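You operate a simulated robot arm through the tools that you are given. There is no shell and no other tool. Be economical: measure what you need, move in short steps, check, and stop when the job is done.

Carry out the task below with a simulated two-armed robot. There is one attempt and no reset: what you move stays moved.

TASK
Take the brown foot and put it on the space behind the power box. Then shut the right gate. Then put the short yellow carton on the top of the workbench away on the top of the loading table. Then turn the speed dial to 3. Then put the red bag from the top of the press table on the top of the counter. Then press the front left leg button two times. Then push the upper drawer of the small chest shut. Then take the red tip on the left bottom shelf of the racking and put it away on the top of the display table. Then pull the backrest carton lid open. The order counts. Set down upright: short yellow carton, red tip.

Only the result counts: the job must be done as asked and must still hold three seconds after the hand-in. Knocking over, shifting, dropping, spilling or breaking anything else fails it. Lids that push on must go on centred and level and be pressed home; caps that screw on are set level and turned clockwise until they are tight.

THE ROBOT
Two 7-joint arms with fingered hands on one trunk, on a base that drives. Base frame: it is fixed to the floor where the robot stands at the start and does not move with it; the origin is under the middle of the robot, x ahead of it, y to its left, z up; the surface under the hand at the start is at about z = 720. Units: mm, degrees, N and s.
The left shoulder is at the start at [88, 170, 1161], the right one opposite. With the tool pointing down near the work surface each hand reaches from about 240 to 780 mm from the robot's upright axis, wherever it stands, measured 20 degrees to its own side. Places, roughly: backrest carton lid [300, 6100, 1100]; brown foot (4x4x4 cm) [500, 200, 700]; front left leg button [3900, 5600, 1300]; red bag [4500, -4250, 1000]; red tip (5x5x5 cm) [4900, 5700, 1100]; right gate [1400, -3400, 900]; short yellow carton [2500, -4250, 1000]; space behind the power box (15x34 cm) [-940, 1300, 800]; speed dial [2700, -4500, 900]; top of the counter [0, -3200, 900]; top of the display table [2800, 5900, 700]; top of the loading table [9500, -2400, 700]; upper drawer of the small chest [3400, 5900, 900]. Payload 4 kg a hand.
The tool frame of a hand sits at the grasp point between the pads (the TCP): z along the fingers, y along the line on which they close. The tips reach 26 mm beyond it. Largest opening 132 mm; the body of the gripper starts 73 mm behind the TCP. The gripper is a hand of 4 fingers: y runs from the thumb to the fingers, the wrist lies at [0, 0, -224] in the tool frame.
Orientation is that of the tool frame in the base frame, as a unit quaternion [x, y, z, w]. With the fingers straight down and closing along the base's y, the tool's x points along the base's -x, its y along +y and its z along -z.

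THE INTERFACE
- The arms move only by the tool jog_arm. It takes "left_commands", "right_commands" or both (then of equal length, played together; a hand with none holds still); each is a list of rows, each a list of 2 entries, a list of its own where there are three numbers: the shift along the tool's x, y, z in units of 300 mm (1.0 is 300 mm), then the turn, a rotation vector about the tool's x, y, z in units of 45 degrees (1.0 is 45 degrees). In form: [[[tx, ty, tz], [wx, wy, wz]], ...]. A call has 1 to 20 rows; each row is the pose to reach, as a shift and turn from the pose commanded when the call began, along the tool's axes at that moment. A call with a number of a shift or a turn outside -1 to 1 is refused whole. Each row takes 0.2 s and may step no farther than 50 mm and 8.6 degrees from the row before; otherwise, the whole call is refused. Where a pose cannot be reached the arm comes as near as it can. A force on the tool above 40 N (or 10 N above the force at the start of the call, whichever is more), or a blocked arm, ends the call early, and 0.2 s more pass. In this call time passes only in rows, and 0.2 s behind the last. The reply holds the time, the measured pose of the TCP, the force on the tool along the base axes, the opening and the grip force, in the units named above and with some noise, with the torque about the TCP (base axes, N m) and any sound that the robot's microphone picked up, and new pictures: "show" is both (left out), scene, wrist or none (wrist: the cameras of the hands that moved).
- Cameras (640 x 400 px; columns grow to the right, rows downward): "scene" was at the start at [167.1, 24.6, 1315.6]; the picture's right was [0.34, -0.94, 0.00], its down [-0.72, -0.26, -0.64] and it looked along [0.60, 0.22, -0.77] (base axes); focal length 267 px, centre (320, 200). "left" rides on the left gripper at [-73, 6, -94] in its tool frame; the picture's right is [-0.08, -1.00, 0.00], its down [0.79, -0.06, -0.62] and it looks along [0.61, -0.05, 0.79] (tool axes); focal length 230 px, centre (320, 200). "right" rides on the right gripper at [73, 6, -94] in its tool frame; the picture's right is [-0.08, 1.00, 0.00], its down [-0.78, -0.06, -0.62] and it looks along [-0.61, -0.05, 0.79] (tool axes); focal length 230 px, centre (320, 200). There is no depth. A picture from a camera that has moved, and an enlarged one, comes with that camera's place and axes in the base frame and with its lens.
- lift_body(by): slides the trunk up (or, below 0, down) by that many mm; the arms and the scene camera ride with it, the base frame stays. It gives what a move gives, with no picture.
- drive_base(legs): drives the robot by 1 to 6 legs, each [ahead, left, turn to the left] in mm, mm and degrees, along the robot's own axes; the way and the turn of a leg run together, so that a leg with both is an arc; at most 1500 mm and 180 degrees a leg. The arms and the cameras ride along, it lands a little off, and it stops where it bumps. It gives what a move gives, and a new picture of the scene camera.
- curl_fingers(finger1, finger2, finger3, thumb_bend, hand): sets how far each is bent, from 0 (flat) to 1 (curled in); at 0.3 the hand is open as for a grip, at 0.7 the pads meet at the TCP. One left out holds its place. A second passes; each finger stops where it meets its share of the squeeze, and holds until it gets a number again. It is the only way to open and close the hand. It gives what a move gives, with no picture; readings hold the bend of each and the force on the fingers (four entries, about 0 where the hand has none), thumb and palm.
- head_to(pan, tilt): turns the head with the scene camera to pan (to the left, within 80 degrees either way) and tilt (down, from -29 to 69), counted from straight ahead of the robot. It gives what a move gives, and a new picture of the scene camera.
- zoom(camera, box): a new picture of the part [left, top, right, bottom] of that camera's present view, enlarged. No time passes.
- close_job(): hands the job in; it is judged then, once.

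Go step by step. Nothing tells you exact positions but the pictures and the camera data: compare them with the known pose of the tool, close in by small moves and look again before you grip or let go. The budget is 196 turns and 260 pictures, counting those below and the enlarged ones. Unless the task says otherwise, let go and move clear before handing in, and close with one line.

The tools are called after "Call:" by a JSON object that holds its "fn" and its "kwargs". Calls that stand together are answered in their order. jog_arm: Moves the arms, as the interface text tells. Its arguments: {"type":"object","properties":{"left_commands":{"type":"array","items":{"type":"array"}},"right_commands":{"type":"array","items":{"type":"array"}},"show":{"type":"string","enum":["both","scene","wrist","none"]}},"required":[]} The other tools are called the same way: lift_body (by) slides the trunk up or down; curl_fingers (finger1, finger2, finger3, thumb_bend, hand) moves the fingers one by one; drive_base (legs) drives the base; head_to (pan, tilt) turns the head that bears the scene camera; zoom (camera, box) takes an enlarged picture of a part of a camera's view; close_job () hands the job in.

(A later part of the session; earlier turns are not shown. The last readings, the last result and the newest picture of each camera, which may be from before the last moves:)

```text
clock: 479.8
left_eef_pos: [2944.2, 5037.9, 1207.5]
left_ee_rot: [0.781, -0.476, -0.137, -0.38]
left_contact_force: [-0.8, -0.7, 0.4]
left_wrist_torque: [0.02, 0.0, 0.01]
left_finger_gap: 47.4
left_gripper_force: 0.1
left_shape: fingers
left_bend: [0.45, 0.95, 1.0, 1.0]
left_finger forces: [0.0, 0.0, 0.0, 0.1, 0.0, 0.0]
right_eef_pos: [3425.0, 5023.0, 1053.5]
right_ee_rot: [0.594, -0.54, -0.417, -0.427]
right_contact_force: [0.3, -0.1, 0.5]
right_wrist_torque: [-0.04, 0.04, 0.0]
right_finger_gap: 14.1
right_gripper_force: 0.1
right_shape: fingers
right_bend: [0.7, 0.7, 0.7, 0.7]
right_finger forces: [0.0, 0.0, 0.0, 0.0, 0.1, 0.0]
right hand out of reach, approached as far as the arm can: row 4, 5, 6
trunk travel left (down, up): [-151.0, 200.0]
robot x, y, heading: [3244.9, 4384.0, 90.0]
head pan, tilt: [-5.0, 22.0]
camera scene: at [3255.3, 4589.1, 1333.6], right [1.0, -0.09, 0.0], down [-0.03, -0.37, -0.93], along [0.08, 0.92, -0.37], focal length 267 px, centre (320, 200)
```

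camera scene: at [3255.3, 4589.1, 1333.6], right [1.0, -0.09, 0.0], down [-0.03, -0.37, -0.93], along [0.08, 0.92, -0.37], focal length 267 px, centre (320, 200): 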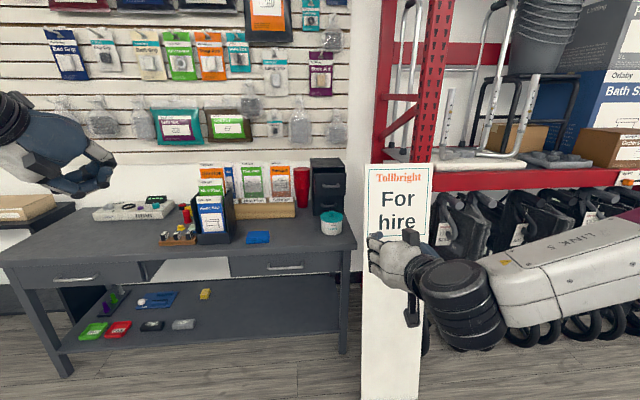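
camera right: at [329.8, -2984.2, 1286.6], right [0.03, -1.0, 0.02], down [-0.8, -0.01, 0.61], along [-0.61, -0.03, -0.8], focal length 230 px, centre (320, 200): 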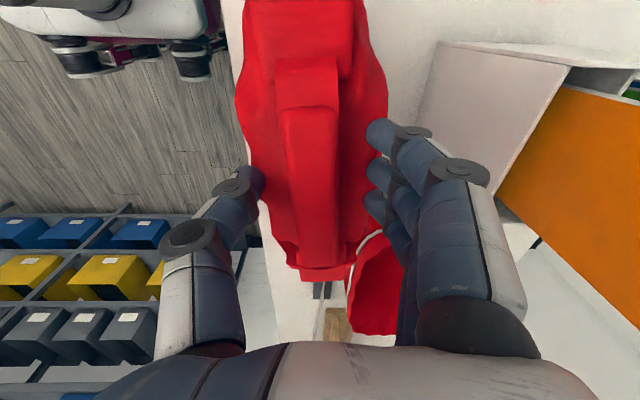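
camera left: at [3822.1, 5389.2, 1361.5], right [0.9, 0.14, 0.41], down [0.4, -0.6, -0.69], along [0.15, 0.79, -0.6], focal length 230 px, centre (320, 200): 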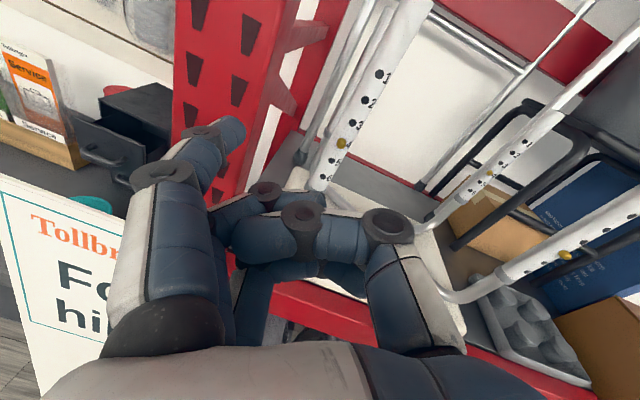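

With the forearm out to the right, a forward poke would sweep the sign. I'll go back to a hand-down pose, where the forearm passes above the sign, and push with the closed fingers.

Call:
{"fn": "jog_arm", "kwargs": {"right_commands": [[[0, 0, -0.08], [0, 0.16, 0]], [[0, 0, -0.16], [0, 0.32, 0]], [[0, 0, -0.24], [0, 0.48, 0]], [[0, 0, -0.32], [0, 0.64, 0]], [[0, 0, -0.4], [0, 0.8, 0]], [[0, 0, -0.45], [0, 0.9, 0]]], "show": "none"}}

Call:
{"fn": "jog_arm", "kwargs": {"right_commands": [[[0.05, 0, -0.05], [0, 0.15, 0]], [[0.1, 0, -0.1], [0, 0.3, 0]], [[0.13, 0, -0.15], [0, 0.45, 0]], [[0.16, 0, -0.2], [0, 0.6, 0]], [[0.2, 0, -0.25], [0, 0.72, 0]]], "show": "none"}}

Call:
{"fn": "drive_base", "kwargs": {"legs": [[700, 140, 0]]}}

Call:
{"fn": "head_to", "kwargs": {"pan": -15, "tilt": 28}}

```text
clock: 481.2
left_eef_pos: [2943.3, 5040.1, 1205.7]
left_ee_rot: [0.781, -0.477, -0.136, -0.38]
left_contact_force: [-0.3, -0.1, -0.1]
left_wrist_torque: [-0.04, 0.0, 0.0]
left_finger_gap: 47.3
left_gripper_force: 0.1
left_shape: fingers
left_bend: [0.45, 0.95, 1.0, 1.0]
left_finger forces: [0.1, 0.0, 0.0, 0.0, 0.0, 0.0]
right_eef_pos: [3428.3, 4896.4, 1088.9]
right_ee_rot: [0.702, -0.655, -0.184, -0.214]
right_contact_force: [0.2, 0.0, 0.6]
right_wrist_torque: [-0.03, -0.06, 0.0]
right_finger_gap: 14.4
right_gripper_force: 0.1
right_shape: fingers
right_bend: [0.7, 0.7, 0.7, 0.7]
right_finger forces: [0.0, 0.0, 0.1, 0.0, 0.0, 0.1]
trunk travel left (down, up): [-151.0, 200.0]
robot x, y, heading: [3241.8, 4385.2, 89.9]
head pan, tilt: [-5.0, 22.0]
```

```text
clock: 482.4
left_eef_pos: [2942.6, 5040.6, 1204.9]
left_ee_rot: [0.782, -0.476, -0.136, -0.379]
left_contact_force: [-0.8, -0.1, 0.1]
left_wrist_torque: [-0.03, 0.03, -0.01]
left_finger_gap: 47.4
left_gripper_force: 0.0
left_shape: fingers
left_bend: [0.45, 0.95, 1.0, 1.0]
left_finger forces: [0.0, 0.0, 0.0, 0.1, 0.0, 0.0]
right_eef_pos: [3433.4, 4805.7, 1122.9]
right_ee_rot: [0.725, -0.688, 0.018, -0.021]
right_contact_force: [0.3, -0.2, 0.4]
right_wrist_torque: [0.03, 0.01, -0.01]
right_finger_gap: 13.8
right_gripper_force: 0.0
right_shape: fingers
right_bend: [0.7, 0.7, 0.7, 0.7]
right_finger forces: [0.0, 0.1, 0.0, 0.0, 0.1, 0.0]
trunk travel left (down, up): [-151.0, 200.0]
robot x, y, heading: [3244.1, 4386.5, 90.0]
head pan, tilt: [-5.0, 22.0]
```

```text
clock: 486.3
left_eef_pos: [2804.9, 5732.0, 1205.2]
left_ee_rot: [0.781, -0.477, -0.135, -0.38]
left_contact_force: [-1.0, -0.7, -0.1]
left_wrist_torque: [-0.01, 0.01, -0.01]
left_finger_gap: 47.4
left_gripper_force: 0.1
left_shape: fingers
left_bend: [0.45, 0.95, 1.0, 1.0]
left_finger forces: [0.0, 0.0, 0.0, 0.0, 0.0, 0.1]
right_eef_pos: [3295.6, 5499.0, 1122.2]
right_ee_rot: [0.724, -0.689, 0.018, -0.022]
right_contact_force: [-0.8, 0.5, 0.8]
right_wrist_torque: [-0.02, -0.06, -0.02]
right_finger_gap: 13.8
right_gripper_force: 0.1
right_shape: fingers
right_bend: [0.7, 0.7, 0.7, 0.7]
right_finger forces: [0.1, 0.0, 0.0, 0.1, 0.1, 0.1]
trunk travel left (down, up): [-151.0, 200.0]
robot x, y, heading: [3106.1, 5080.7, 90.0]
head pan, tilt: [-5.0, 22.0]
camera scene: at [3116.3, 5284.5, 1332.9], right [1.0, -0.09, 0.0], down [-0.03, -0.37, -0.93], along [0.08, 0.92, -0.37], focal length 267 px, centre (320, 200)
```

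scene: 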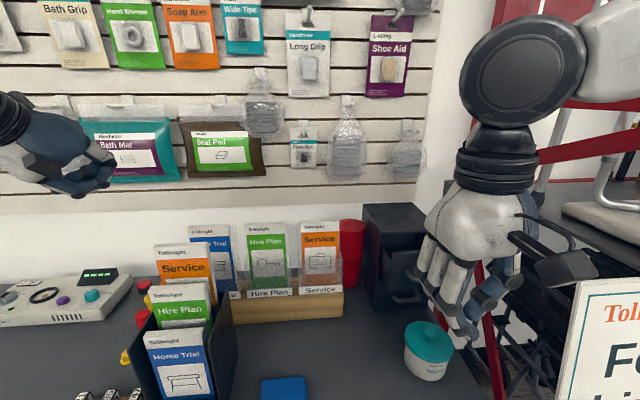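

```text
clock: 487.0
left_eef_pos: [2805.5, 5733.6, 1204.4]
left_ee_rot: [0.78, -0.477, -0.135, -0.381]
left_contact_force: [0.1, -1.2, 0.2]
left_wrist_torque: [0.01, -0.01, 0.01]
left_finger_gap: 47.3
left_gripper_force: 0.1
left_shape: fingers
left_bend: [0.45, 0.95, 1.0, 1.0]
left_finger forces: [0.0, 0.0, 0.0, 0.0, 0.1, 0.0]
right_eef_pos: [3295.7, 5498.3, 1122.3]
right_ee_rot: [0.725, -0.689, 0.019, -0.022]
right_contact_force: [-0.9, -0.1, 0.3]
right_wrist_torque: [-0.03, 0.0, 0.03]
right_finger_gap: 14.3
right_gripper_force: 0.1
right_shape: fingers
right_bend: [0.7, 0.7, 0.7, 0.7]
right_finger forces: [0.0, 0.0, 0.0, 0.0, 0.1, 0.0]
trunk travel left (down, up): [-151.0, 200.0]
robot x, y, heading: [3107.2, 5080.4, 89.8]
head pan, tilt: [-15.0, 28.0]
camera scene: at [3131.8, 5279.8, 1323.3], right [0.96, -0.26, 0.0], down [-0.12, -0.45, -0.88], along [0.23, 0.85, -0.47], focal length 267 px, centre (320, 200)
```

scene: 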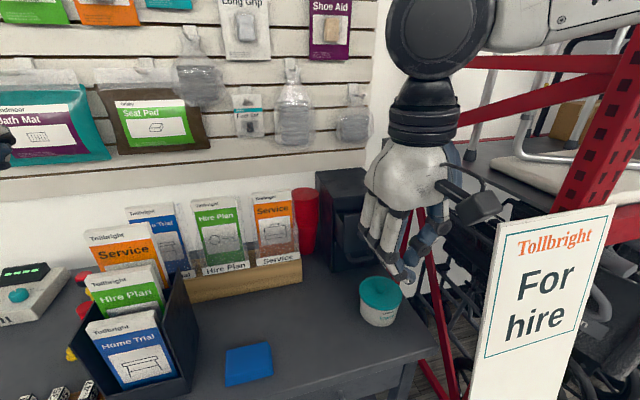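

Call:
{"fn": "zoom", "kwargs": {"camera": "scene", "box": [280, 150, 440, 340]}}

```text
2.11 times, centred on (360, 245) of scene
camera zoom: at [3131.8, 5279.8, 1323.3], right [0.96, -0.26, 0.0], down [-0.12, -0.45, -0.88], along [0.23, 0.85, -0.47], focal length 562 px, centre (236, 105)
```

zoom: 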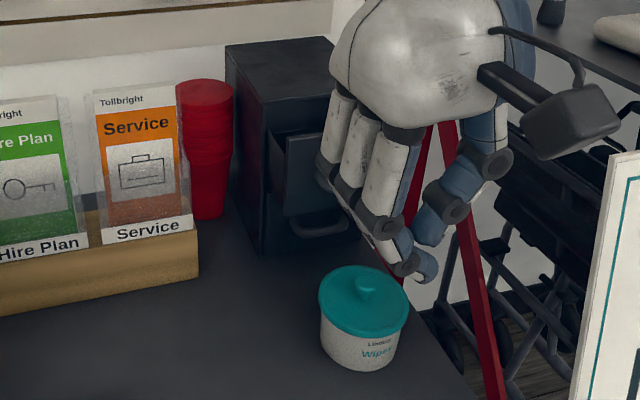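

The chest's drawer front is at y of about 5812, protruding about 40 mm, at z 862 to 980 and x 3336 to 3480. I'll drive a bit closer, then bring the closed hand in front of it.

Call:
{"fn": "drive_base", "kwargs": {"legs": [[90, 0, 0]]}}

Call:
{"fn": "jog_arm", "kwargs": {"right_commands": [[[-0.1, -0.1, 0], [0, 0, 0]], [[-0.2, -0.2, 0], [0, 0, 0]], [[-0.3, -0.3, 0], [0, 0, 0]], [[-0.4, -0.4, 0.03], [0, 0, 0]], [[-0.46, -0.405, 0.15], [0, 0, 0]], [[-0.46, -0.405, 0.3], [0, 0, 0]], [[-0.46, -0.405, 0.45], [0, 0, 0]]], "show": "both"}}

```text
clock: 488.1
left_eef_pos: [2804.5, 5820.5, 1205.2]
left_ee_rot: [0.781, -0.477, -0.135, -0.379]
left_contact_force: [0.3, 0.6, -0.8]
left_wrist_torque: [0.02, 0.02, -0.01]
left_finger_gap: 47.3
left_gripper_force: 0.1
left_shape: fingers
left_bend: [0.45, 0.95, 1.0, 1.0]
left_finger forces: [0.0, 0.0, 0.0, 0.0, 0.1, 0.0]
right_eef_pos: [3295.5, 5585.6, 1123.0]
right_ee_rot: [0.725, -0.688, 0.019, -0.023]
right_contact_force: [-0.4, 0.3, 0.0]
right_wrist_torque: [0.0, -0.02, 0.01]
right_finger_gap: 14.2
right_gripper_force: 0.1
right_shape: fingers
right_bend: [0.7, 0.7, 0.7, 0.7]
right_finger forces: [0.0, 0.1, 0.1, 0.0, 0.0, 0.0]
trunk travel left (down, up): [-151.0, 200.0]
robot x, y, heading: [3105.9, 5166.0, 89.8]
head pan, tilt: [-15.0, 28.0]
camera scene: at [3132.1, 5367.6, 1323.2], right [0.96, -0.26, 0.0], down [-0.12, -0.45, -0.88], along [0.23, 0.85, -0.47], focal length 267 px, centre (320, 200)
```

scene: 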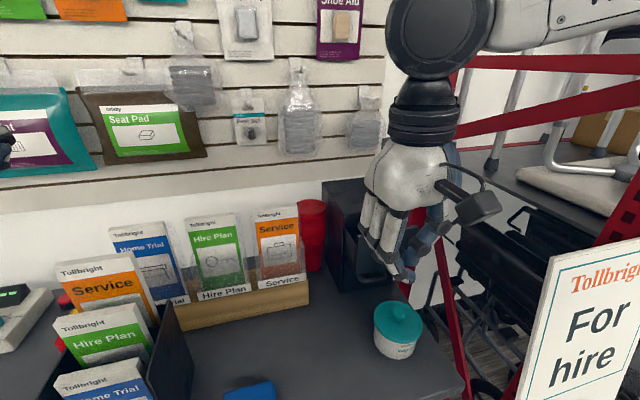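

```text
clock: 489.7
left_eef_pos: [2805.5, 5821.3, 1204.8]
left_ee_rot: [0.781, -0.476, -0.135, -0.38]
left_contact_force: [-0.1, 0.9, 0.4]
left_wrist_torque: [0.01, 0.01, 0.04]
left_finger_gap: 47.4
left_gripper_force: 0.1
left_shape: fingers
left_bend: [0.45, 0.95, 1.0, 1.0]
left_finger forces: [0.0, 0.1, 0.0, 0.1, 0.0, 0.1]
right_eef_pos: [3416.0, 5731.1, 995.8]
right_ee_rot: [0.724, -0.689, 0.019, -0.021]
right_contact_force: [-0.4, -0.5, 0.4]
right_wrist_torque: [-0.01, 0.02, -0.02]
right_finger_gap: 14.2
right_gripper_force: 0.3
right_shape: fingers
right_bend: [0.7, 0.7, 0.7, 0.7]
right_finger forces: [0.0, 0.0, 0.0, 0.0, 0.1, 0.1]
trunk travel left (down, up): [-151.0, 200.0]
robot x, y, heading: [3105.8, 5167.1, 90.0]
head pan, tilt: [-15.0, 28.0]
camera scene: at [3132.1, 5368.2, 1322.9], right [0.96, -0.26, 0.0], down [-0.12, -0.45, -0.88], along [0.23, 0.85, -0.47], focal length 267 px, centre (320, 200)
camera right: at [3409.3, 5657.0, 1089.4], right [-1.0, 0.03, -0.06], down [-0.01, 0.78, 0.62], along [0.06, 0.62, -0.78], focal length 230 px, centre (320, 200)
```

scene: 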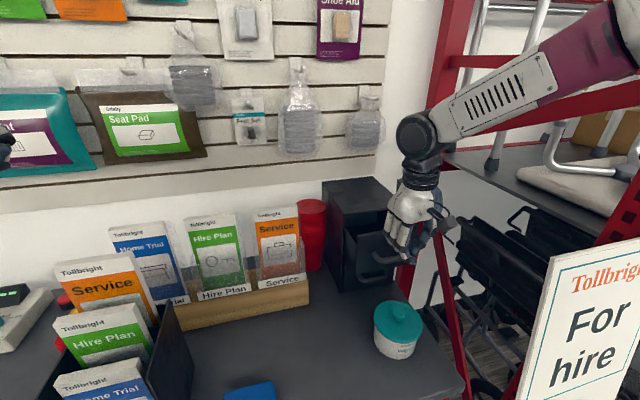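
right: 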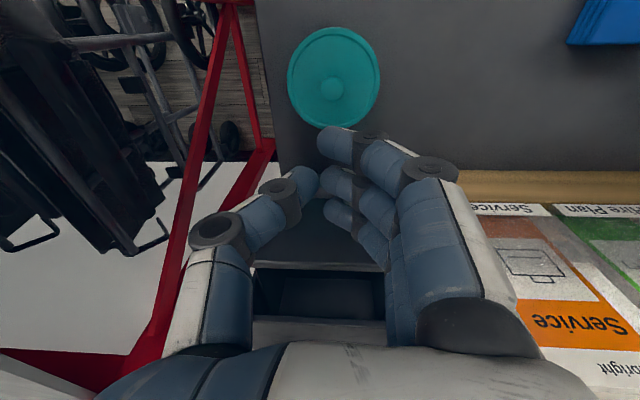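

Call:
{"fn": "jog_arm", "kwargs": {"right_commands": [[[0, 0, 0.12], [0, 0, 0]], [[0, 0, 0.22], [0, 0, 0]], [[-0.04, 0, 0.22], [0, 0, 0]], [[-0.08, 0, 0.22], [0, 0, 0]], [[-0.12, 0, 0.22], [0, 0, 0]], [[-0.15, 0, 0.22], [0, 0, 0]]], "show": "both"}}

```text
clock: 491.1
left_eef_pos: [2805.0, 5820.8, 1205.9]
left_ee_rot: [0.782, -0.477, -0.135, -0.379]
left_contact_force: [-0.2, -0.1, -0.2]
left_wrist_torque: [-0.03, 0.01, 0.02]
left_finger_gap: 47.3
left_gripper_force: 0.0
left_shape: fingers
left_bend: [0.45, 0.95, 1.0, 1.0]
left_finger forces: [0.1, 0.1, 0.1, 0.0, 0.0, 0.0]
right_eef_pos: [3418.7, 5776.0, 930.1]
right_ee_rot: [0.724, -0.689, 0.019, -0.022]
right_contact_force: [0.3, 0.0, -0.3]
right_wrist_torque: [-0.01, 0.04, -0.03]
right_finger_gap: 14.1
right_gripper_force: 0.1
right_shape: fingers
right_bend: [0.7, 0.7, 0.7, 0.7]
right_finger forces: [0.0, 0.0, 0.3, 0.0, 0.0, 0.0]
trunk travel left (down, up): [-151.0, 200.0]
robot x, y, heading: [3105.0, 5163.6, 89.9]
head pan, tilt: [-15.0, 28.0]
camera scene: at [3132.1, 5367.1, 1323.2], right [0.96, -0.26, 0.0], down [-0.12, -0.45, -0.88], along [0.23, 0.85, -0.47], focal length 267 px, centre (320, 200)
camera right: at [3411.3, 5701.2, 1023.6], right [-1.0, 0.03, -0.06], down [-0.01, 0.78, 0.62], along [0.06, 0.62, -0.78], focal length 230 px, centre (320, 200)
```

scene: 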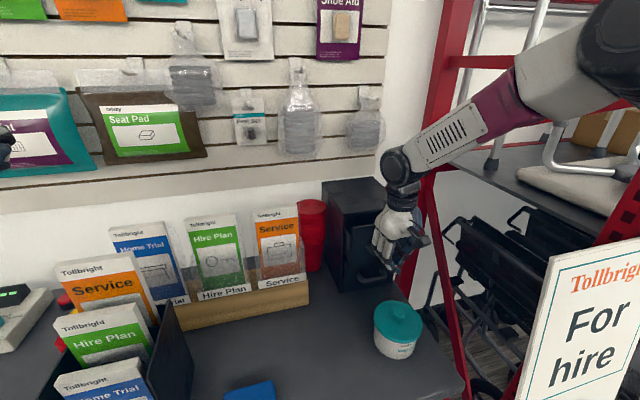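
right: 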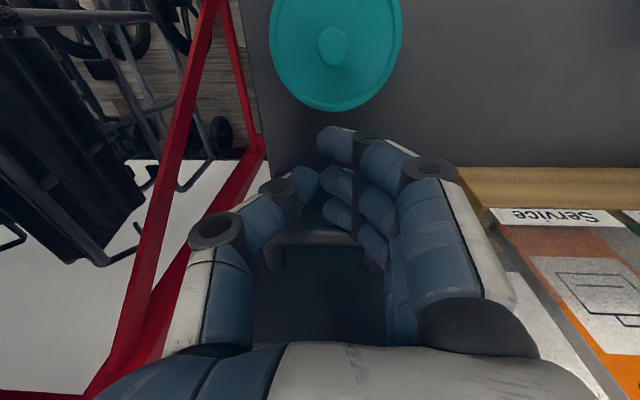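

Call:
{"fn": "jog_arm", "kwargs": {"right_commands": [[[-0.03, 0, 0], [0, 0, 0]], [[-0.06, 0, 0], [0, 0, 0]], [[-0.09, 0, 0], [0, 0, 0]], [[-0.12, 0, 0], [0, 0, 0]], [[-0.15, 0, 0], [0, 0, 0]], [[-0.18, 0, 0], [0, 0, 0]]], "show": "both"}}

```text
clock: 492.5
left_eef_pos: [2805.2, 5817.8, 1205.9]
left_ee_rot: [0.78, -0.477, -0.135, -0.382]
left_contact_force: [-0.5, 0.2, -0.3]
left_wrist_torque: [-0.04, 0.0, -0.01]
left_finger_gap: 47.0
left_gripper_force: 0.1
left_shape: fingers
left_bend: [0.45, 0.95, 1.0, 1.0]
left_finger forces: [0.0, 0.0, 0.0, 0.1, 0.1, 0.0]
right_eef_pos: [3418.1, 5818.7, 928.5]
right_ee_rot: [0.725, -0.688, 0.026, -0.015]
right_contact_force: [-1.4, -23.7, 11.7]
right_wrist_torque: [0.15, 0.31, 0.61]
right_finger_gap: 13.9
right_gripper_force: 13.2
right_shape: fingers
right_bend: [0.7, 0.7, 0.71, 0.7]
right_finger forces: [0.1, 0.0, 26.2, 0.0, 0.0, 0.0]
trunk travel left (down, up): [-151.0, 200.0]
robot x, y, heading: [3107.2, 5163.9, 89.6]
head pan, tilt: [-15.0, 28.0]
stopped in row 6 (right hand): the force on the tool passed its limit at 44 N (the readings are from after the stop); the commanded pose is now the measured one
camera scene: at [3131.5, 5362.8, 1324.1], right [0.96, -0.26, 0.0], down [-0.12, -0.45, -0.88], along [0.23, 0.85, -0.47], focal length 267 px, centre (320, 200)
camera right: at [3410.6, 5746.4, 1023.9], right [-1.0, 0.02, -0.06], down [-0.02, 0.8, 0.6], along [0.06, 0.6, -0.79], focal length 230 px, centre (320, 200)
```

scene: 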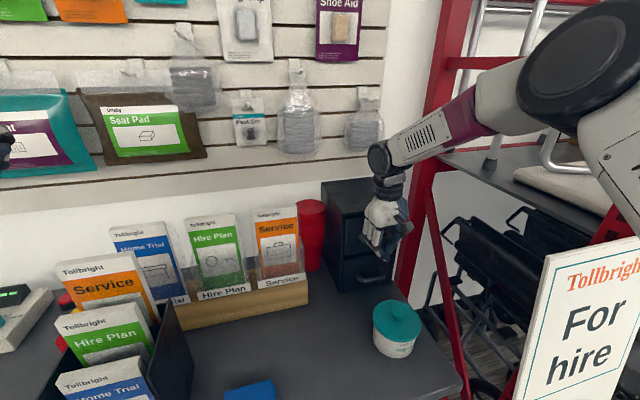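
right: 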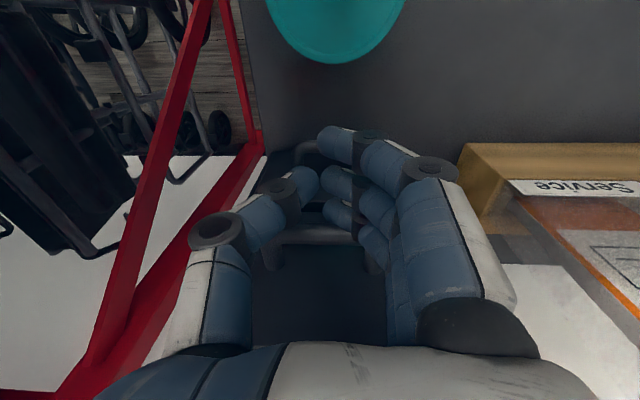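

The drawer moved about 40 mm and hit a firm stop. I'll back the hand out and check.

Call:
{"fn": "jog_arm", "kwargs": {"right_commands": [[[0.1, 0, 0], [0, 0, 0]], [[0.2, 0, 0], [0, 0, 0]], [[0.25, 0, -0.13], [0, 0, 0]], [[0.3, 0.05, -0.27], [0, 0, 0]], [[0.4, 0.15, -0.38], [0, 0, 0]], [[0.5, 0.25, -0.42], [0, 0, 0]], [[0.62, 0.3, -0.42], [0, 0, 0]]], "show": "none"}}

Call:
{"fn": "zoom", "kwargs": {"camera": "scene", "box": [280, 150, 440, 340]}}

```text
refused: row 5 steps farther than a row can; nothing moved
```

```text
2.11 times, centred on (360, 245) of scene
camera zoom: at [3131.5, 5362.8, 1324.1], right [0.96, -0.26, 0.0], down [-0.12, -0.45, -0.88], along [0.23, 0.85, -0.47], focal length 562 px, centre (236, 105)
```

zoom: 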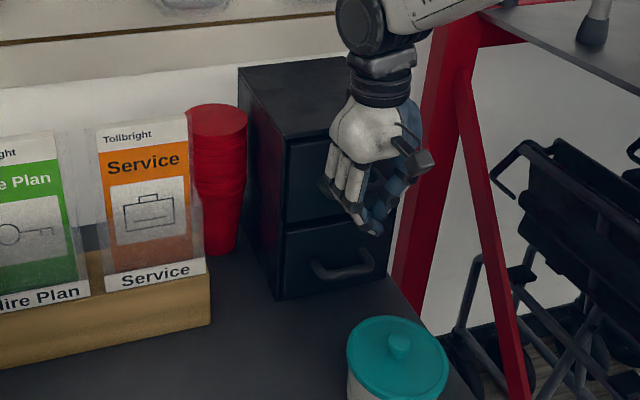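

The upper drawer is flush. I'll withdraw, then go to the racking for the red tip.

Call:
{"fn": "jog_arm", "kwargs": {"right_commands": [[[0.1, 0, 0], [0, 0, 0]], [[0.2, 0, 0], [0, 0, 0]], [[0.25, 0, -0.13], [0, 0, 0]], [[0.3, 0.05, -0.26], [0, 0, 0]], [[0.38, 0.13, -0.36], [0, 0, 0]], [[0.48, 0.2, -0.42], [0, 0, 0]], [[0.6, 0.25, -0.42], [0, 0, 0]]], "show": "none"}}

Call:
{"fn": "curl_fingers", "kwargs": {"hand": "right", "finger1": 0.35, "finger2": 0.35, "finger3": 0.35, "thumb_bend": 0.35}}

Call:
{"fn": "drive_base", "kwargs": {"legs": [[-650, 0, 0], [0, -1480, 0]]}}

```text
clock: 494.1
left_eef_pos: [2807.3, 5820.3, 1205.0]
left_ee_rot: [0.781, -0.477, -0.135, -0.379]
left_contact_force: [-0.2, -0.3, -0.4]
left_wrist_torque: [0.0, 0.02, 0.0]
left_finger_gap: 47.3
left_gripper_force: 0.1
left_shape: fingers
left_bend: [0.45, 0.95, 1.0, 1.0]
left_finger forces: [0.0, 0.0, 0.1, 0.0, 0.0, 0.0]
right_eef_pos: [3348.1, 5642.0, 1050.9]
right_ee_rot: [0.724, -0.689, 0.025, -0.017]
right_contact_force: [0.9, 0.6, 0.1]
right_wrist_torque: [-0.02, 0.01, 0.03]
right_finger_gap: 14.0
right_gripper_force: 0.1
right_shape: fingers
right_bend: [0.7, 0.7, 0.7, 0.7]
right_finger forces: [0.0, 0.0, 0.0, 0.0, 0.0, 0.0]
trunk travel left (down, up): [-151.0, 200.0]
robot x, y, heading: [3107.8, 5162.1, 89.8]
head pan, tilt: [-15.0, 28.0]
```

```text
clock: 495.1
left_eef_pos: [2804.6, 5819.8, 1205.2]
left_ee_rot: [0.781, -0.476, -0.134, -0.38]
left_contact_force: [-0.3, 0.4, -0.3]
left_wrist_torque: [-0.01, -0.02, 0.04]
left_finger_gap: 47.6
left_gripper_force: 0.0
left_shape: fingers
left_bend: [0.45, 0.95, 1.0, 1.0]
left_finger forces: [0.0, 0.0, 0.0, 0.0, 0.1, 0.0]
right_eef_pos: [3346.1, 5642.8, 1052.1]
right_ee_rot: [0.725, -0.688, 0.025, -0.015]
right_contact_force: [0.5, 0.3, -0.5]
right_wrist_torque: [0.0, -0.03, 0.02]
right_finger_gap: 119.6
right_gripper_force: 0.0
right_shape: fingers
right_bend: [0.35, 0.35, 0.35, 0.35]
right_finger forces: [0.0, 0.1, 0.0, 0.0, 0.1, 0.0]
trunk travel left (down, up): [-151.0, 200.0]
robot x, y, heading: [3107.2, 5168.5, 89.6]
head pan, tilt: [-15.0, 28.0]
```

```text
clock: 511.5
left_eef_pos: [4283.4, 5144.0, 1205.8]
left_ee_rot: [0.778, -0.482, -0.132, -0.381]
left_contact_force: [0.3, 0.4, 0.4]
left_wrist_torque: [0.02, 0.01, 0.01]
left_finger_gap: 47.4
left_gripper_force: 0.1
left_shape: fingers
left_bend: [0.45, 0.95, 1.0, 1.0]
left_finger forces: [0.0, 0.0, 0.1, 0.0, 0.0, 0.1]
right_eef_pos: [4823.2, 4958.0, 1051.2]
right_ee_rot: [0.72, -0.693, 0.024, -0.015]
right_contact_force: [-0.1, -0.3, 0.1]
right_wrist_torque: [0.03, 0.01, -0.01]
right_finger_gap: 119.6
right_gripper_force: 0.1
right_shape: fingers
right_bend: [0.35, 0.35, 0.35, 0.35]
right_finger forces: [0.0, 0.0, 0.0, 0.0, 0.0, 0.0]
trunk travel left (down, up): [-151.0, 200.0]
robot x, y, heading: [4577.7, 4481.9, 88.9]
head pan, tilt: [-15.0, 28.0]
camera scene: at [4605.7, 4685.3, 1323.2], right [0.96, -0.28, 0.0], down [-0.13, -0.45, -0.88], along [0.24, 0.85, -0.47], focal length 267 px, centre (320, 200)
```

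scene: 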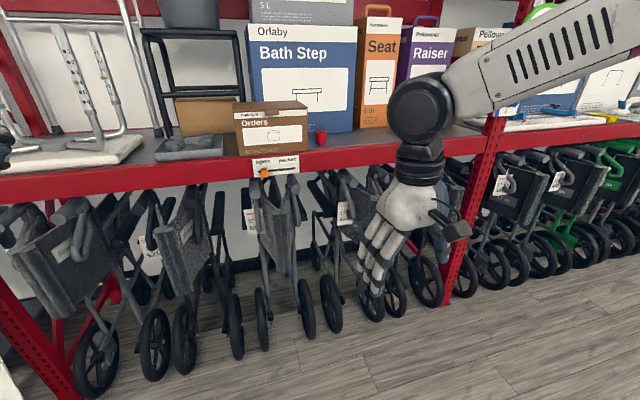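

Triangulation puts the red tip at about [4880, 5640, 1060] on the shelf. I'll tuck the left arm, rotate the right hand so it closes along y, raise the trunk, and go in.

Call:
{"fn": "jog_arm", "kwargs": {"left_commands": [[[0.12, 0.057, -0.07], [0, 0.14, 0]], [[0.24, 0.114, -0.14], [0, 0.28, 0]], [[0.36, 0.17, -0.21], [0, 0.42, 0]], [[0.48, 0.23, -0.285], [0, 0.57, 0]], [[0.6, 0.285, -0.355], [0, 0.71, 0]], [[0.72, 0.34, -0.43], [0, 0.85, 0]], [[0.84, 0.4, -0.5], [0, 1.0, 0]]], "right_commands": [[[0, 0, 0], [0, 0, 0.14]], [[0, 0, 0], [0, 0, 0.28]], [[0, 0, 0], [0, 0, 0.42]], [[0, 0, 0], [0, 0, 0.57]], [[0, 0, 0], [0, 0, 0.71]], [[0, 0, 0], [0, 0, 0.85]], [[0, 0, 0], [0, 0, 1.0]]], "show": "none"}}

Call:
{"fn": "jog_arm", "kwargs": {"right_commands": [[[0, 0, 0], [0, 0, 0.18]], [[0, 0, 0], [0, 0, 0.36]], [[0, 0, 0], [0, 0, 0.54]], [[0, 0, 0], [0, 0, 0.72]], [[0, 0, 0], [0, 0, 0.9]], [[0, 0, 0], [0, 0, 1.0]]], "show": "none"}}

Call:
{"fn": "lift_body", "kwargs": {"by": 150}}

Call:
{"fn": "head_to", "kwargs": {"pan": 0, "tilt": 25}}

```text
clock: 513.1
left_eef_pos: [4283.6, 4841.2, 1103.9]
left_ee_rot: [0.769, -0.58, 0.193, -0.188]
left_contact_force: [0.9, 0.4, -0.2]
left_wrist_torque: [-0.01, -0.02, 0.04]
left_finger_gap: 47.5
left_gripper_force: 0.1
left_shape: fingers
left_bend: [0.45, 0.95, 1.0, 1.0]
left_finger forces: [0.1, 0.0, 0.0, 0.0, 0.0, 0.0]
left hand out of reach, approached as far as the arm can: row 3, 4, 5, 6
right_eef_pos: [4822.6, 4956.7, 1051.5]
right_ee_rot: [-0.399, 0.917, -0.016, 0.025]
right_contact_force: [-0.6, 0.0, 0.1]
right_wrist_torque: [-0.02, 0.0, 0.0]
right_finger_gap: 119.6
right_gripper_force: 0.1
right_shape: fingers
right_bend: [0.35, 0.35, 0.35, 0.35]
right_finger forces: [0.0, 0.0, 0.0, 0.0, 0.0, 0.0]
trunk travel left (down, up): [-151.0, 200.0]
robot x, y, heading: [4577.3, 4484.1, 89.0]
head pan, tilt: [-15.0, 28.0]
```

```text
clock: 514.5
left_eef_pos: [4281.1, 4841.7, 1101.5]
left_ee_rot: [0.772, -0.577, 0.195, -0.185]
left_contact_force: [-0.2, -0.2, 0.4]
left_wrist_torque: [0.03, 0.01, 0.01]
left_finger_gap: 47.2
left_gripper_force: 0.1
left_shape: fingers
left_bend: [0.45, 0.95, 1.0, 1.0]
left_finger forces: [0.1, 0.0, 0.0, 0.1, 0.0, 0.0]
right_eef_pos: [4822.9, 4957.5, 1050.3]
right_ee_rot: [-0.018, 0.999, -0.007, 0.029]
right_contact_force: [-0.4, -0.1, 0.4]
right_wrist_torque: [0.01, 0.02, -0.03]
right_finger_gap: 119.5
right_gripper_force: 0.1
right_shape: fingers
right_bend: [0.35, 0.35, 0.35, 0.35]
right_finger forces: [0.0, 0.0, 0.0, 0.0, 0.1, 0.0]
trunk travel left (down, up): [-151.0, 200.0]
robot x, y, heading: [4574.9, 4482.9, 88.8]
head pan, tilt: [-15.0, 28.0]
```

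```text
clock: 516.2
left_eef_pos: [4283.4, 4843.4, 1255.7]
left_ee_rot: [0.769, -0.591, 0.175, -0.167]
left_contact_force: [-0.2, -0.6, -0.5]
left_wrist_torque: [-0.01, -0.03, 0.01]
left_finger_gap: 47.5
left_gripper_force: 0.1
left_shape: fingers
left_bend: [0.45, 0.95, 1.0, 1.0]
left_finger forces: [0.1, 0.0, 0.0, 0.1, 0.0, 0.1]
right_eef_pos: [4823.3, 4956.4, 1202.3]
right_ee_rot: [-0.02, 0.999, -0.006, 0.03]
right_contact_force: [-0.1, 0.5, -0.8]
right_wrist_torque: [0.0, 0.01, 0.02]
right_finger_gap: 119.6
right_gripper_force: 0.0
right_shape: fingers
right_bend: [0.35, 0.35, 0.35, 0.35]
right_finger forces: [0.0, 0.0, 0.1, 0.0, 0.0, 0.1]
trunk travel left (down, up): [-301.0, 50.0]
robot x, y, heading: [4576.5, 4486.8, 89.0]
head pan, tilt: [-15.0, 28.0]
```

```text
clock: 517.0
left_eef_pos: [4285.0, 4842.8, 1256.7]
left_ee_rot: [0.769, -0.591, 0.175, -0.167]
left_contact_force: [-0.6, 0.7, 0.0]
left_wrist_torque: [0.01, 0.0, 0.0]
left_finger_gap: 47.6
left_gripper_force: 0.0
left_shape: fingers
left_bend: [0.45, 0.95, 1.0, 1.0]
left_finger forces: [0.0, 0.0, 0.0, 0.1, 0.0, 0.0]
right_eef_pos: [4824.3, 4957.9, 1201.6]
right_ee_rot: [-0.02, 0.999, -0.006, 0.029]
right_contact_force: [-0.2, -0.2, 0.8]
right_wrist_torque: [-0.01, 0.01, 0.02]
right_finger_gap: 119.6
right_gripper_force: 0.0
right_shape: fingers
right_bend: [0.35, 0.35, 0.35, 0.35]
right_finger forces: [0.1, 0.0, 0.0, 0.0, 0.1, 0.0]
trunk travel left (down, up): [-301.0, 50.0]
robot x, y, heading: [4574.0, 4485.3, 89.0]
head pan, tilt: [0.0, 25.0]
camera scene: at [4580.9, 4616.0, 1482.3], right [1.0, -0.02, 0.0], down [-0.01, -0.42, -0.91], along [0.02, 0.91, -0.42], focal length 267 px, centre (320, 200)
```

scene: 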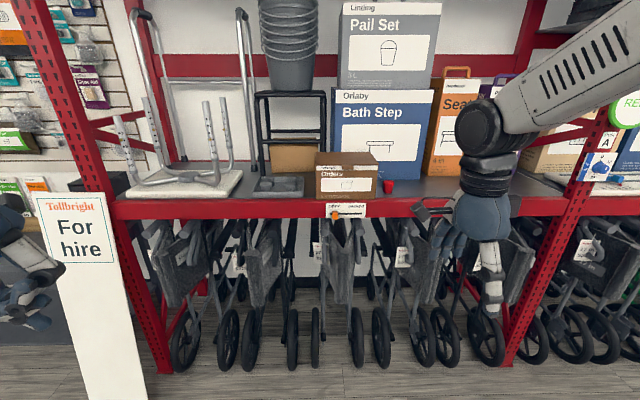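

Call:
{"fn": "drive_base", "kwargs": {"legs": [[480, -62, 1]]}}

Call:
{"fn": "jog_arm", "kwargs": {"right_commands": [[[0, 0.15, 0], [0, 0, 0]], [[0, 0.3, 0], [0, 0, 0]], [[0, 0.45, 0], [0, 0, 0]], [[0, 0.6, 0], [0, 0, 0]]], "show": "wrist"}}

```text
clock: 519.9
left_eef_pos: [4347.3, 5327.4, 1256.1]
left_ee_rot: [0.773, -0.587, 0.174, -0.169]
left_contact_force: [0.5, 0.0, 0.6]
left_wrist_torque: [0.02, 0.01, -0.04]
left_finger_gap: 47.2
left_gripper_force: 0.2
left_shape: fingers
left_bend: [0.45, 0.95, 1.0, 1.0]
left_finger forces: [0.0, 0.1, 0.1, 0.0, 0.1, 0.0]
right_eef_pos: [4885.2, 5449.1, 1201.5]
right_ee_rot: [-0.026, 0.999, -0.006, 0.029]
right_contact_force: [0.2, 0.0, 0.1]
right_wrist_torque: [0.0, -0.01, 0.0]
right_finger_gap: 119.5
right_gripper_force: 0.1
right_shape: fingers
right_bend: [0.35, 0.35, 0.35, 0.35]
right_finger forces: [0.1, 0.0, 0.0, 0.0, 0.0, 0.1]
trunk travel left (down, up): [-301.0, 50.0]
robot x, y, heading: [4648.2, 4971.6, 89.8]
head pan, tilt: [0.0, 25.0]
camera scene: at [4646.9, 5105.0, 1482.3], right [1.0, -0.01, 0.0], down [0.0, -0.42, -0.91], along [0.0, 0.91, -0.42], focal length 267 px, centre (320, 200)
```

scene: 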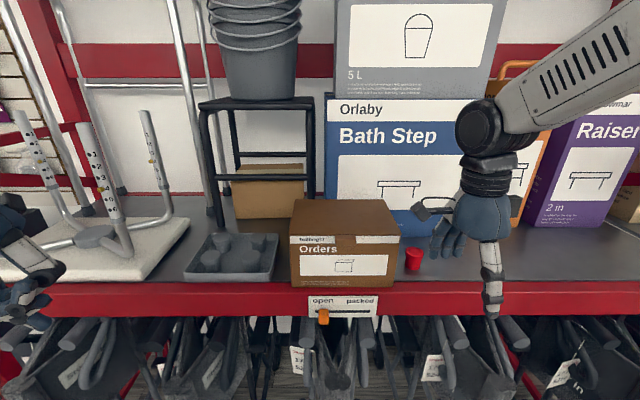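

```text
clock: 520.9
left_eef_pos: [4348.0, 5329.1, 1254.2]
left_ee_rot: [0.773, -0.586, 0.174, -0.168]
left_contact_force: [0.3, -0.4, -1.0]
left_wrist_torque: [-0.02, -0.02, 0.0]
left_finger_gap: 47.4
left_gripper_force: 0.0
left_shape: fingers
left_bend: [0.45, 0.95, 1.0, 1.0]
left_finger forces: [0.1, 0.1, 0.1, 0.0, 0.0, 0.0]
right_eef_pos: [4876.4, 5631.2, 1196.1]
right_ee_rot: [-0.026, 0.999, -0.008, 0.029]
right_contact_force: [-0.3, 0.3, -0.8]
right_wrist_torque: [-0.03, 0.0, -0.01]
right_finger_gap: 119.7
right_gripper_force: 0.0
right_shape: fingers
right_bend: [0.35, 0.35, 0.35, 0.35]
right_finger forces: [0.0, 0.0, 0.0, 0.0, 0.0, 0.0]
trunk travel left (down, up): [-301.0, 50.0]
robot x, y, heading: [4646.2, 4970.5, 89.5]
head pan, tilt: [0.0, 25.0]
camera right: at [4798.2, 5635.1, 1286.4], right [0.03, 1.0, -0.01], down [0.75, -0.01, 0.66], along [0.66, -0.03, -0.75], focal length 230 px, centre (320, 200)
```

right: 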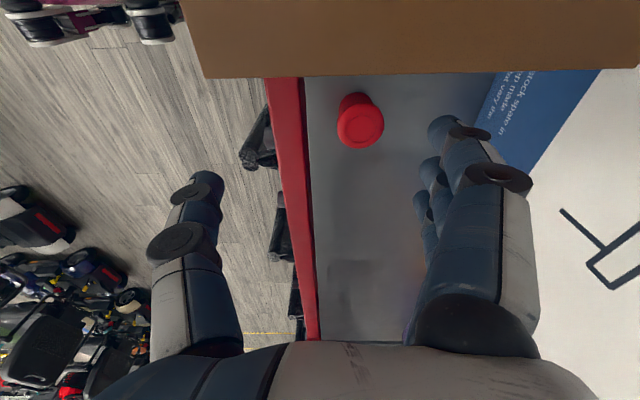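

The tip is at about [4888, 5667], but the camera bracket on the hand's left would hit the Orders box, whose top is at z of about 1175. I'll retract and rotate the hand 180° so the bracket is on the free right side.

Call:
{"fn": "jog_arm", "kwargs": {"right_commands": [[[0, -0.15, 0], [0, 0, 0]], [[0, -0.3, 0], [0, 0, 0]], [[0, -0.45, 0], [0, 0, 0]], [[0, -0.6, 0], [0, 0, 0]], [[0, -0.7, 0], [0, 0, 0]], [[0, -0.7, 0], [0, 0, -0.18]], [[0, -0.7, 0], [0, 0, -0.36]], [[0, -0.7, 0], [0, 0, -0.54]], [[0, -0.7, 0], [0, 0, -0.72]], [[0, -0.7, 0], [0, 0, -0.9]], [[0, -0.7, 0], [0, 0, -1.0]]], "show": "none"}}

Call:
{"fn": "jog_arm", "kwargs": {"right_commands": [[[0, 0, 0], [0, 0, -0.18]], [[0, 0, 0], [0, 0, -0.36]], [[0, 0, 0], [0, 0, -0.54]], [[0, 0, 0], [0, 0, -0.72]], [[0, 0, 0], [0, 0, -0.9]], [[0, 0, 0], [0, 0, -1.0]]], "show": "none"}}

Call:
{"fn": "jog_arm", "kwargs": {"right_commands": [[[0, 0, 0], [0, 0, -0.18]], [[0, 0, 0], [0, 0, -0.36]], [[0, 0, 0], [0, 0, -0.54]], [[0, 0, 0], [0, 0, -0.72]], [[0, 0, 0], [0, 0, -0.9]], [[0, 0, 0], [0, 0, -1.0]]], "show": "none"}}

Call:
{"fn": "jog_arm", "kwargs": {"right_commands": [[[0, 0, 0], [0, 0, -0.18]], [[0, 0, 0], [0, 0, -0.36]], [[0, 0, 0], [0, 0, -0.54]], [[0, 0, 0], [0, 0, -0.72]], [[0, 0, 0], [0, 0, -0.9]], [[0, 0, 0], [0, 0, -1.0]]], "show": "none"}}

```text
clock: 523.3
left_eef_pos: [4347.6, 5326.6, 1257.3]
left_ee_rot: [0.773, -0.586, 0.175, -0.169]
left_contact_force: [0.3, 0.2, -0.7]
left_wrist_torque: [0.03, 0.01, 0.02]
left_finger_gap: 47.4
left_gripper_force: 0.1
left_shape: fingers
left_bend: [0.45, 0.95, 1.0, 1.0]
left_finger forces: [0.1, 0.0, 0.0, 0.0, 0.1, 0.1]
right_eef_pos: [4885.4, 5419.2, 1201.5]
right_ee_rot: [-0.407, 0.913, -0.017, 0.025]
right_contact_force: [-0.5, 0.1, -0.4]
right_wrist_torque: [0.02, 0.02, -0.01]
right_finger_gap: 119.5
right_gripper_force: 0.1
right_shape: fingers
right_bend: [0.35, 0.35, 0.35, 0.35]
right_finger forces: [0.0, 0.0, 0.0, 0.1, 0.0, 0.1]
trunk travel left (down, up): [-301.0, 50.0]
robot x, y, heading: [4644.2, 4971.8, 89.9]
head pan, tilt: [0.0, 25.0]
```

```text
clock: 524.7
left_eef_pos: [4347.7, 5327.8, 1255.3]
left_ee_rot: [0.774, -0.585, 0.175, -0.169]
left_contact_force: [0.5, 0.0, -0.5]
left_wrist_torque: [0.0, 0.02, -0.01]
left_finger_gap: 47.7
left_gripper_force: 0.0
left_shape: fingers
left_bend: [0.45, 0.95, 1.0, 1.0]
left_finger forces: [0.1, 0.0, 0.0, 0.0, 0.1, 0.1]
right_eef_pos: [4885.7, 5419.9, 1201.7]
right_ee_rot: [0.726, -0.687, 0.025, -0.017]
right_contact_force: [0.1, -0.3, 0.1]
right_wrist_torque: [0.01, 0.03, -0.01]
right_finger_gap: 119.8
right_gripper_force: 0.0
right_shape: fingers
right_bend: [0.35, 0.35, 0.35, 0.35]
right_finger forces: [0.0, 0.0, 0.0, 0.1, 0.1, 0.0]
trunk travel left (down, up): [-301.0, 50.0]
robot x, y, heading: [4646.9, 4968.0, 89.8]
head pan, tilt: [0.0, 25.0]
```

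```text
clock: 526.1
left_eef_pos: [4347.8, 5327.3, 1256.0]
left_ee_rot: [0.774, -0.586, 0.173, -0.168]
left_contact_force: [-0.1, 1.0, -0.2]
left_wrist_torque: [0.0, 0.0, -0.01]
left_finger_gap: 47.5
left_gripper_force: 0.1
left_shape: fingers
left_bend: [0.45, 0.95, 1.0, 1.0]
left_finger forces: [0.0, 0.0, 0.0, 0.0, 0.0, 0.0]
right_eef_pos: [4886.9, 5419.5, 1201.2]
right_ee_rot: [0.934, -0.357, 0.03, -0.006]
right_contact_force: [-0.5, 0.6, -1.3]
right_wrist_torque: [0.03, 0.01, 0.03]
right_finger_gap: 119.6
right_gripper_force: 0.0
right_shape: fingers
right_bend: [0.35, 0.35, 0.35, 0.35]
right_finger forces: [0.0, 0.1, 0.0, 0.0, 0.0, 0.1]
trunk travel left (down, up): [-301.0, 50.0]
robot x, y, heading: [4647.5, 4972.8, 89.7]
head pan, tilt: [0.0, 25.0]
```

```text
clock: 527.5
left_eef_pos: [4348.7, 5327.5, 1256.0]
left_ee_rot: [0.774, -0.585, 0.174, -0.169]
left_contact_force: [0.4, 1.0, -0.3]
left_wrist_torque: [-0.02, 0.0, 0.04]
left_finger_gap: 47.3
left_gripper_force: 0.2
left_shape: fingers
left_bend: [0.45, 0.95, 1.0, 1.0]
left_finger forces: [0.0, 0.0, 0.0, 0.0, 0.1, 0.0]
right_eef_pos: [4886.6, 5419.9, 1201.8]
right_ee_rot: [0.999, 0.028, 0.03, 0.006]
right_contact_force: [0.2, 0.2, 0.6]
right_wrist_torque: [0.0, 0.0, -0.01]
right_finger_gap: 119.6
right_gripper_force: 0.1
right_shape: fingers
right_bend: [0.35, 0.35, 0.35, 0.35]
right_finger forces: [0.0, 0.1, 0.0, 0.1, 0.0, 0.0]
trunk travel left (down, up): [-301.0, 50.0]
robot x, y, heading: [4644.7, 4975.2, 89.9]
head pan, tilt: [0.0, 25.0]
```

Call:
{"fn": "jog_arm", "kwargs": {"right_commands": [[[0, 0, -0.08], [0, -0.076, 0]], [[0, -0.14, -0.08], [0, -0.076, 0]], [[0, -0.28, -0.08], [0, -0.076, 0]], [[0, -0.42, -0.08], [0, -0.076, 0]], [[0, -0.56, -0.08], [0, -0.076, 0]], [[0, -0.7, -0.08], [0, -0.076, 0]], [[0.01, -0.82, -0.05], [0, -0.076, 0]], [[0.02, -0.82, 0.08], [0, -0.076, 0]]], "show": "both"}}

```text
clock: 529.3
left_eef_pos: [4349.9, 5327.6, 1256.5]
left_ee_rot: [0.773, -0.586, 0.174, -0.168]
left_contact_force: [-0.4, 0.1, 0.5]
left_wrist_torque: [-0.02, 0.01, -0.01]
left_finger_gap: 47.4
left_gripper_force: 0.0
left_shape: fingers
left_bend: [0.45, 0.95, 1.0, 1.0]
left_finger forces: [0.1, 0.0, 0.0, 0.1, 0.1, 0.0]
right_eef_pos: [4880.9, 5664.2, 1172.5]
right_ee_rot: [1.0, 0.026, -0.001, 0.008]
right_contact_force: [-1.0, 0.3, -1.3]
right_wrist_torque: [-0.02, 0.01, 0.01]
right_finger_gap: 119.9
right_gripper_force: 0.1
right_shape: fingers
right_bend: [0.35, 0.35, 0.35, 0.35]
right_finger forces: [0.0, 0.0, 0.0, 0.1, 0.0, 0.1]
right hand out of reach, approached as far as the arm can: row 7
trunk travel left (down, up): [-301.0, 50.0]
robot x, y, heading: [4646.9, 4969.9, 89.7]
head pan, tilt: [0.0, 25.0]
camera scene: at [4647.8, 5105.6, 1482.1], right [1.0, -0.01, 0.0], down [0.0, -0.42, -0.91], along [0.01, 0.91, -0.42], focal length 267 px, centre (320, 200)
camera right: at [4955.4, 5665.4, 1266.7], right [-0.03, -1.0, 0.02], down [-0.79, 0.03, 0.62], along [-0.62, 0.0, -0.79], focal length 230 px, centre (320, 200)
```

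scene: 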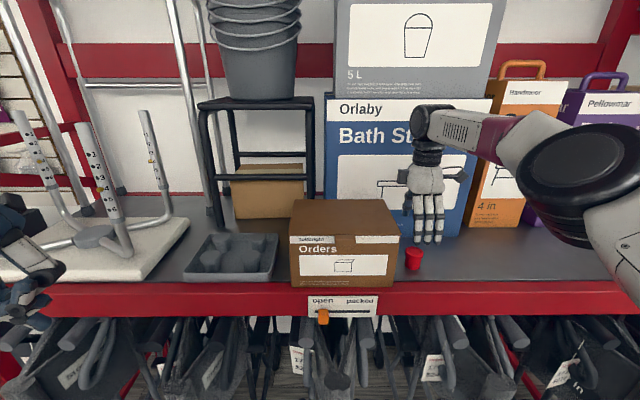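
right: 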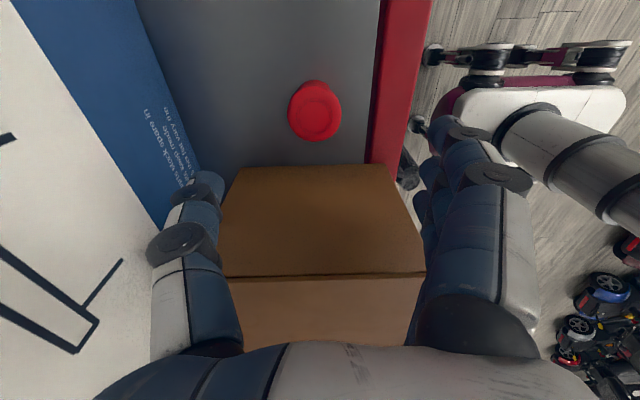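

The tip is directly below, about 16 mm further +x. I'll lower over it and grip.

Call:
{"fn": "jog_arm", "kwargs": {"right_commands": [[[0.053, -0.005, 0.08], [0, 0, 0]], [[0.053, -0.005, 0.2], [0, 0, 0]], [[0.053, -0.005, 0.3], [0, 0, 0]], [[0.053, -0.005, 0.34], [0, 0, 0]]], "show": "wrist"}}

```text
clock: 530.3
left_eef_pos: [4347.7, 5327.7, 1255.5]
left_ee_rot: [0.773, -0.586, 0.175, -0.169]
left_contact_force: [0.2, -0.3, -0.4]
left_wrist_torque: [-0.01, -0.04, -0.02]
left_finger_gap: 47.6
left_gripper_force: 0.1
left_shape: fingers
left_bend: [0.45, 0.95, 1.0, 1.0]
left_finger forces: [0.0, 0.1, 0.0, 0.1, 0.1, 0.0]
right_eef_pos: [4897.2, 5667.1, 1072.3]
right_ee_rot: [1.0, 0.025, -0.001, 0.007]
right_contact_force: [0.6, 0.3, 0.7]
right_wrist_torque: [0.02, -0.04, -0.03]
right_finger_gap: 119.5
right_gripper_force: 0.0
right_shape: fingers
right_bend: [0.35, 0.35, 0.35, 0.35]
right_finger forces: [0.0, 0.0, 0.1, 0.0, 0.0, 0.1]
trunk travel left (down, up): [-301.0, 50.0]
robot x, y, heading: [4646.3, 4969.1, 89.7]
head pan, tilt: [0.0, 25.0]
camera right: at [4970.6, 5664.7, 1167.3], right [-0.03, -1.0, 0.01], down [-0.79, 0.03, 0.62], along [-0.62, 0.01, -0.79], focal length 230 px, centre (320, 200)
```

right: 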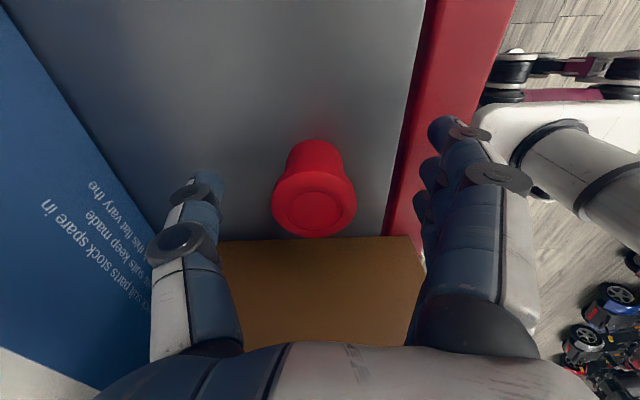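

Call:
{"fn": "curl_fingers", "kwargs": {"hand": "right", "finger1": 0.7, "finger2": 0.7, "finger3": 0.7, "thumb_bend": 0.7}}

Call:
{"fn": "jog_arm", "kwargs": {"right_commands": [[[0, 0, -0.08], [0, 0, 0]], [[0, 0, -0.2], [0, 0, 0]], [[0, 0, -0.35], [0, 0, 0]], [[0, 0, -0.45], [0, 0, 0]]], "show": "wrist"}}

```text
clock: 531.3
left_eef_pos: [4348.5, 5327.5, 1256.3]
left_ee_rot: [0.773, -0.586, 0.175, -0.168]
left_contact_force: [0.8, -0.4, -0.3]
left_wrist_torque: [0.0, 0.01, -0.01]
left_finger_gap: 47.6
left_gripper_force: 0.0
left_shape: fingers
left_bend: [0.45, 0.95, 1.0, 1.0]
left_finger forces: [0.1, 0.1, 0.1, 0.0, 0.0, 0.1]
right_eef_pos: [4897.6, 5665.9, 1072.7]
right_ee_rot: [1.0, 0.026, 0.0, 0.007]
right_contact_force: [-0.7, -0.1, -0.3]
right_wrist_torque: [0.01, 0.02, 0.0]
right_finger_gap: 23.4
right_gripper_force: 11.7
right_shape: fingers
right_bend: [0.7, 0.6, 0.65, 0.65]
right_finger forces: [0.1, 7.8, 3.1, 0.0, 11.6, 0.1]
trunk travel left (down, up): [-301.0, 50.0]
robot x, y, heading: [4649.4, 4972.0, 89.7]
head pan, tilt: [0.0, 25.0]
```

```text
clock: 532.3
left_eef_pos: [4347.9, 5326.0, 1255.7]
left_ee_rot: [0.774, -0.585, 0.175, -0.169]
left_contact_force: [-0.1, -0.2, 0.5]
left_wrist_torque: [0.02, -0.01, 0.01]
left_finger_gap: 47.6
left_gripper_force: 0.1
left_shape: fingers
left_bend: [0.45, 0.95, 1.0, 1.0]
left_finger forces: [0.0, 0.1, 0.1, 0.2, 0.1, 0.0]
right_eef_pos: [4896.5, 5662.5, 1207.4]
right_ee_rot: [1.0, 0.024, 0.002, 0.007]
right_contact_force: [-0.1, -0.3, -0.2]
right_wrist_torque: [-0.02, 0.0, 0.01]
right_finger_gap: 23.7
right_gripper_force: 10.6
right_shape: fingers
right_bend: [0.7, 0.6, 0.66, 0.65]
right_finger forces: [0.0, 7.4, 3.1, 0.1, 11.1, 0.0]
right hand out of reach, approached as far as the arm can: row 4
trunk travel left (down, up): [-301.0, 50.0]
robot x, y, heading: [4646.4, 4973.1, 90.0]
head pan, tilt: [0.0, 25.0]
camera right: at [4969.5, 5662.0, 1302.7], right [-0.03, -1.0, 0.02], down [-0.79, 0.03, 0.61], along [-0.61, 0.01, -0.79], focal length 230 px, centre (320, 200)
```

right: 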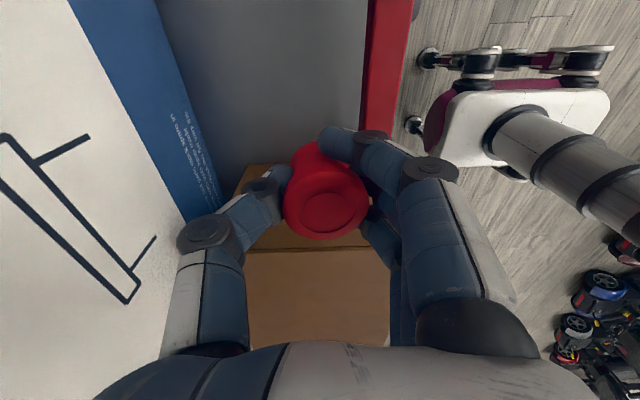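

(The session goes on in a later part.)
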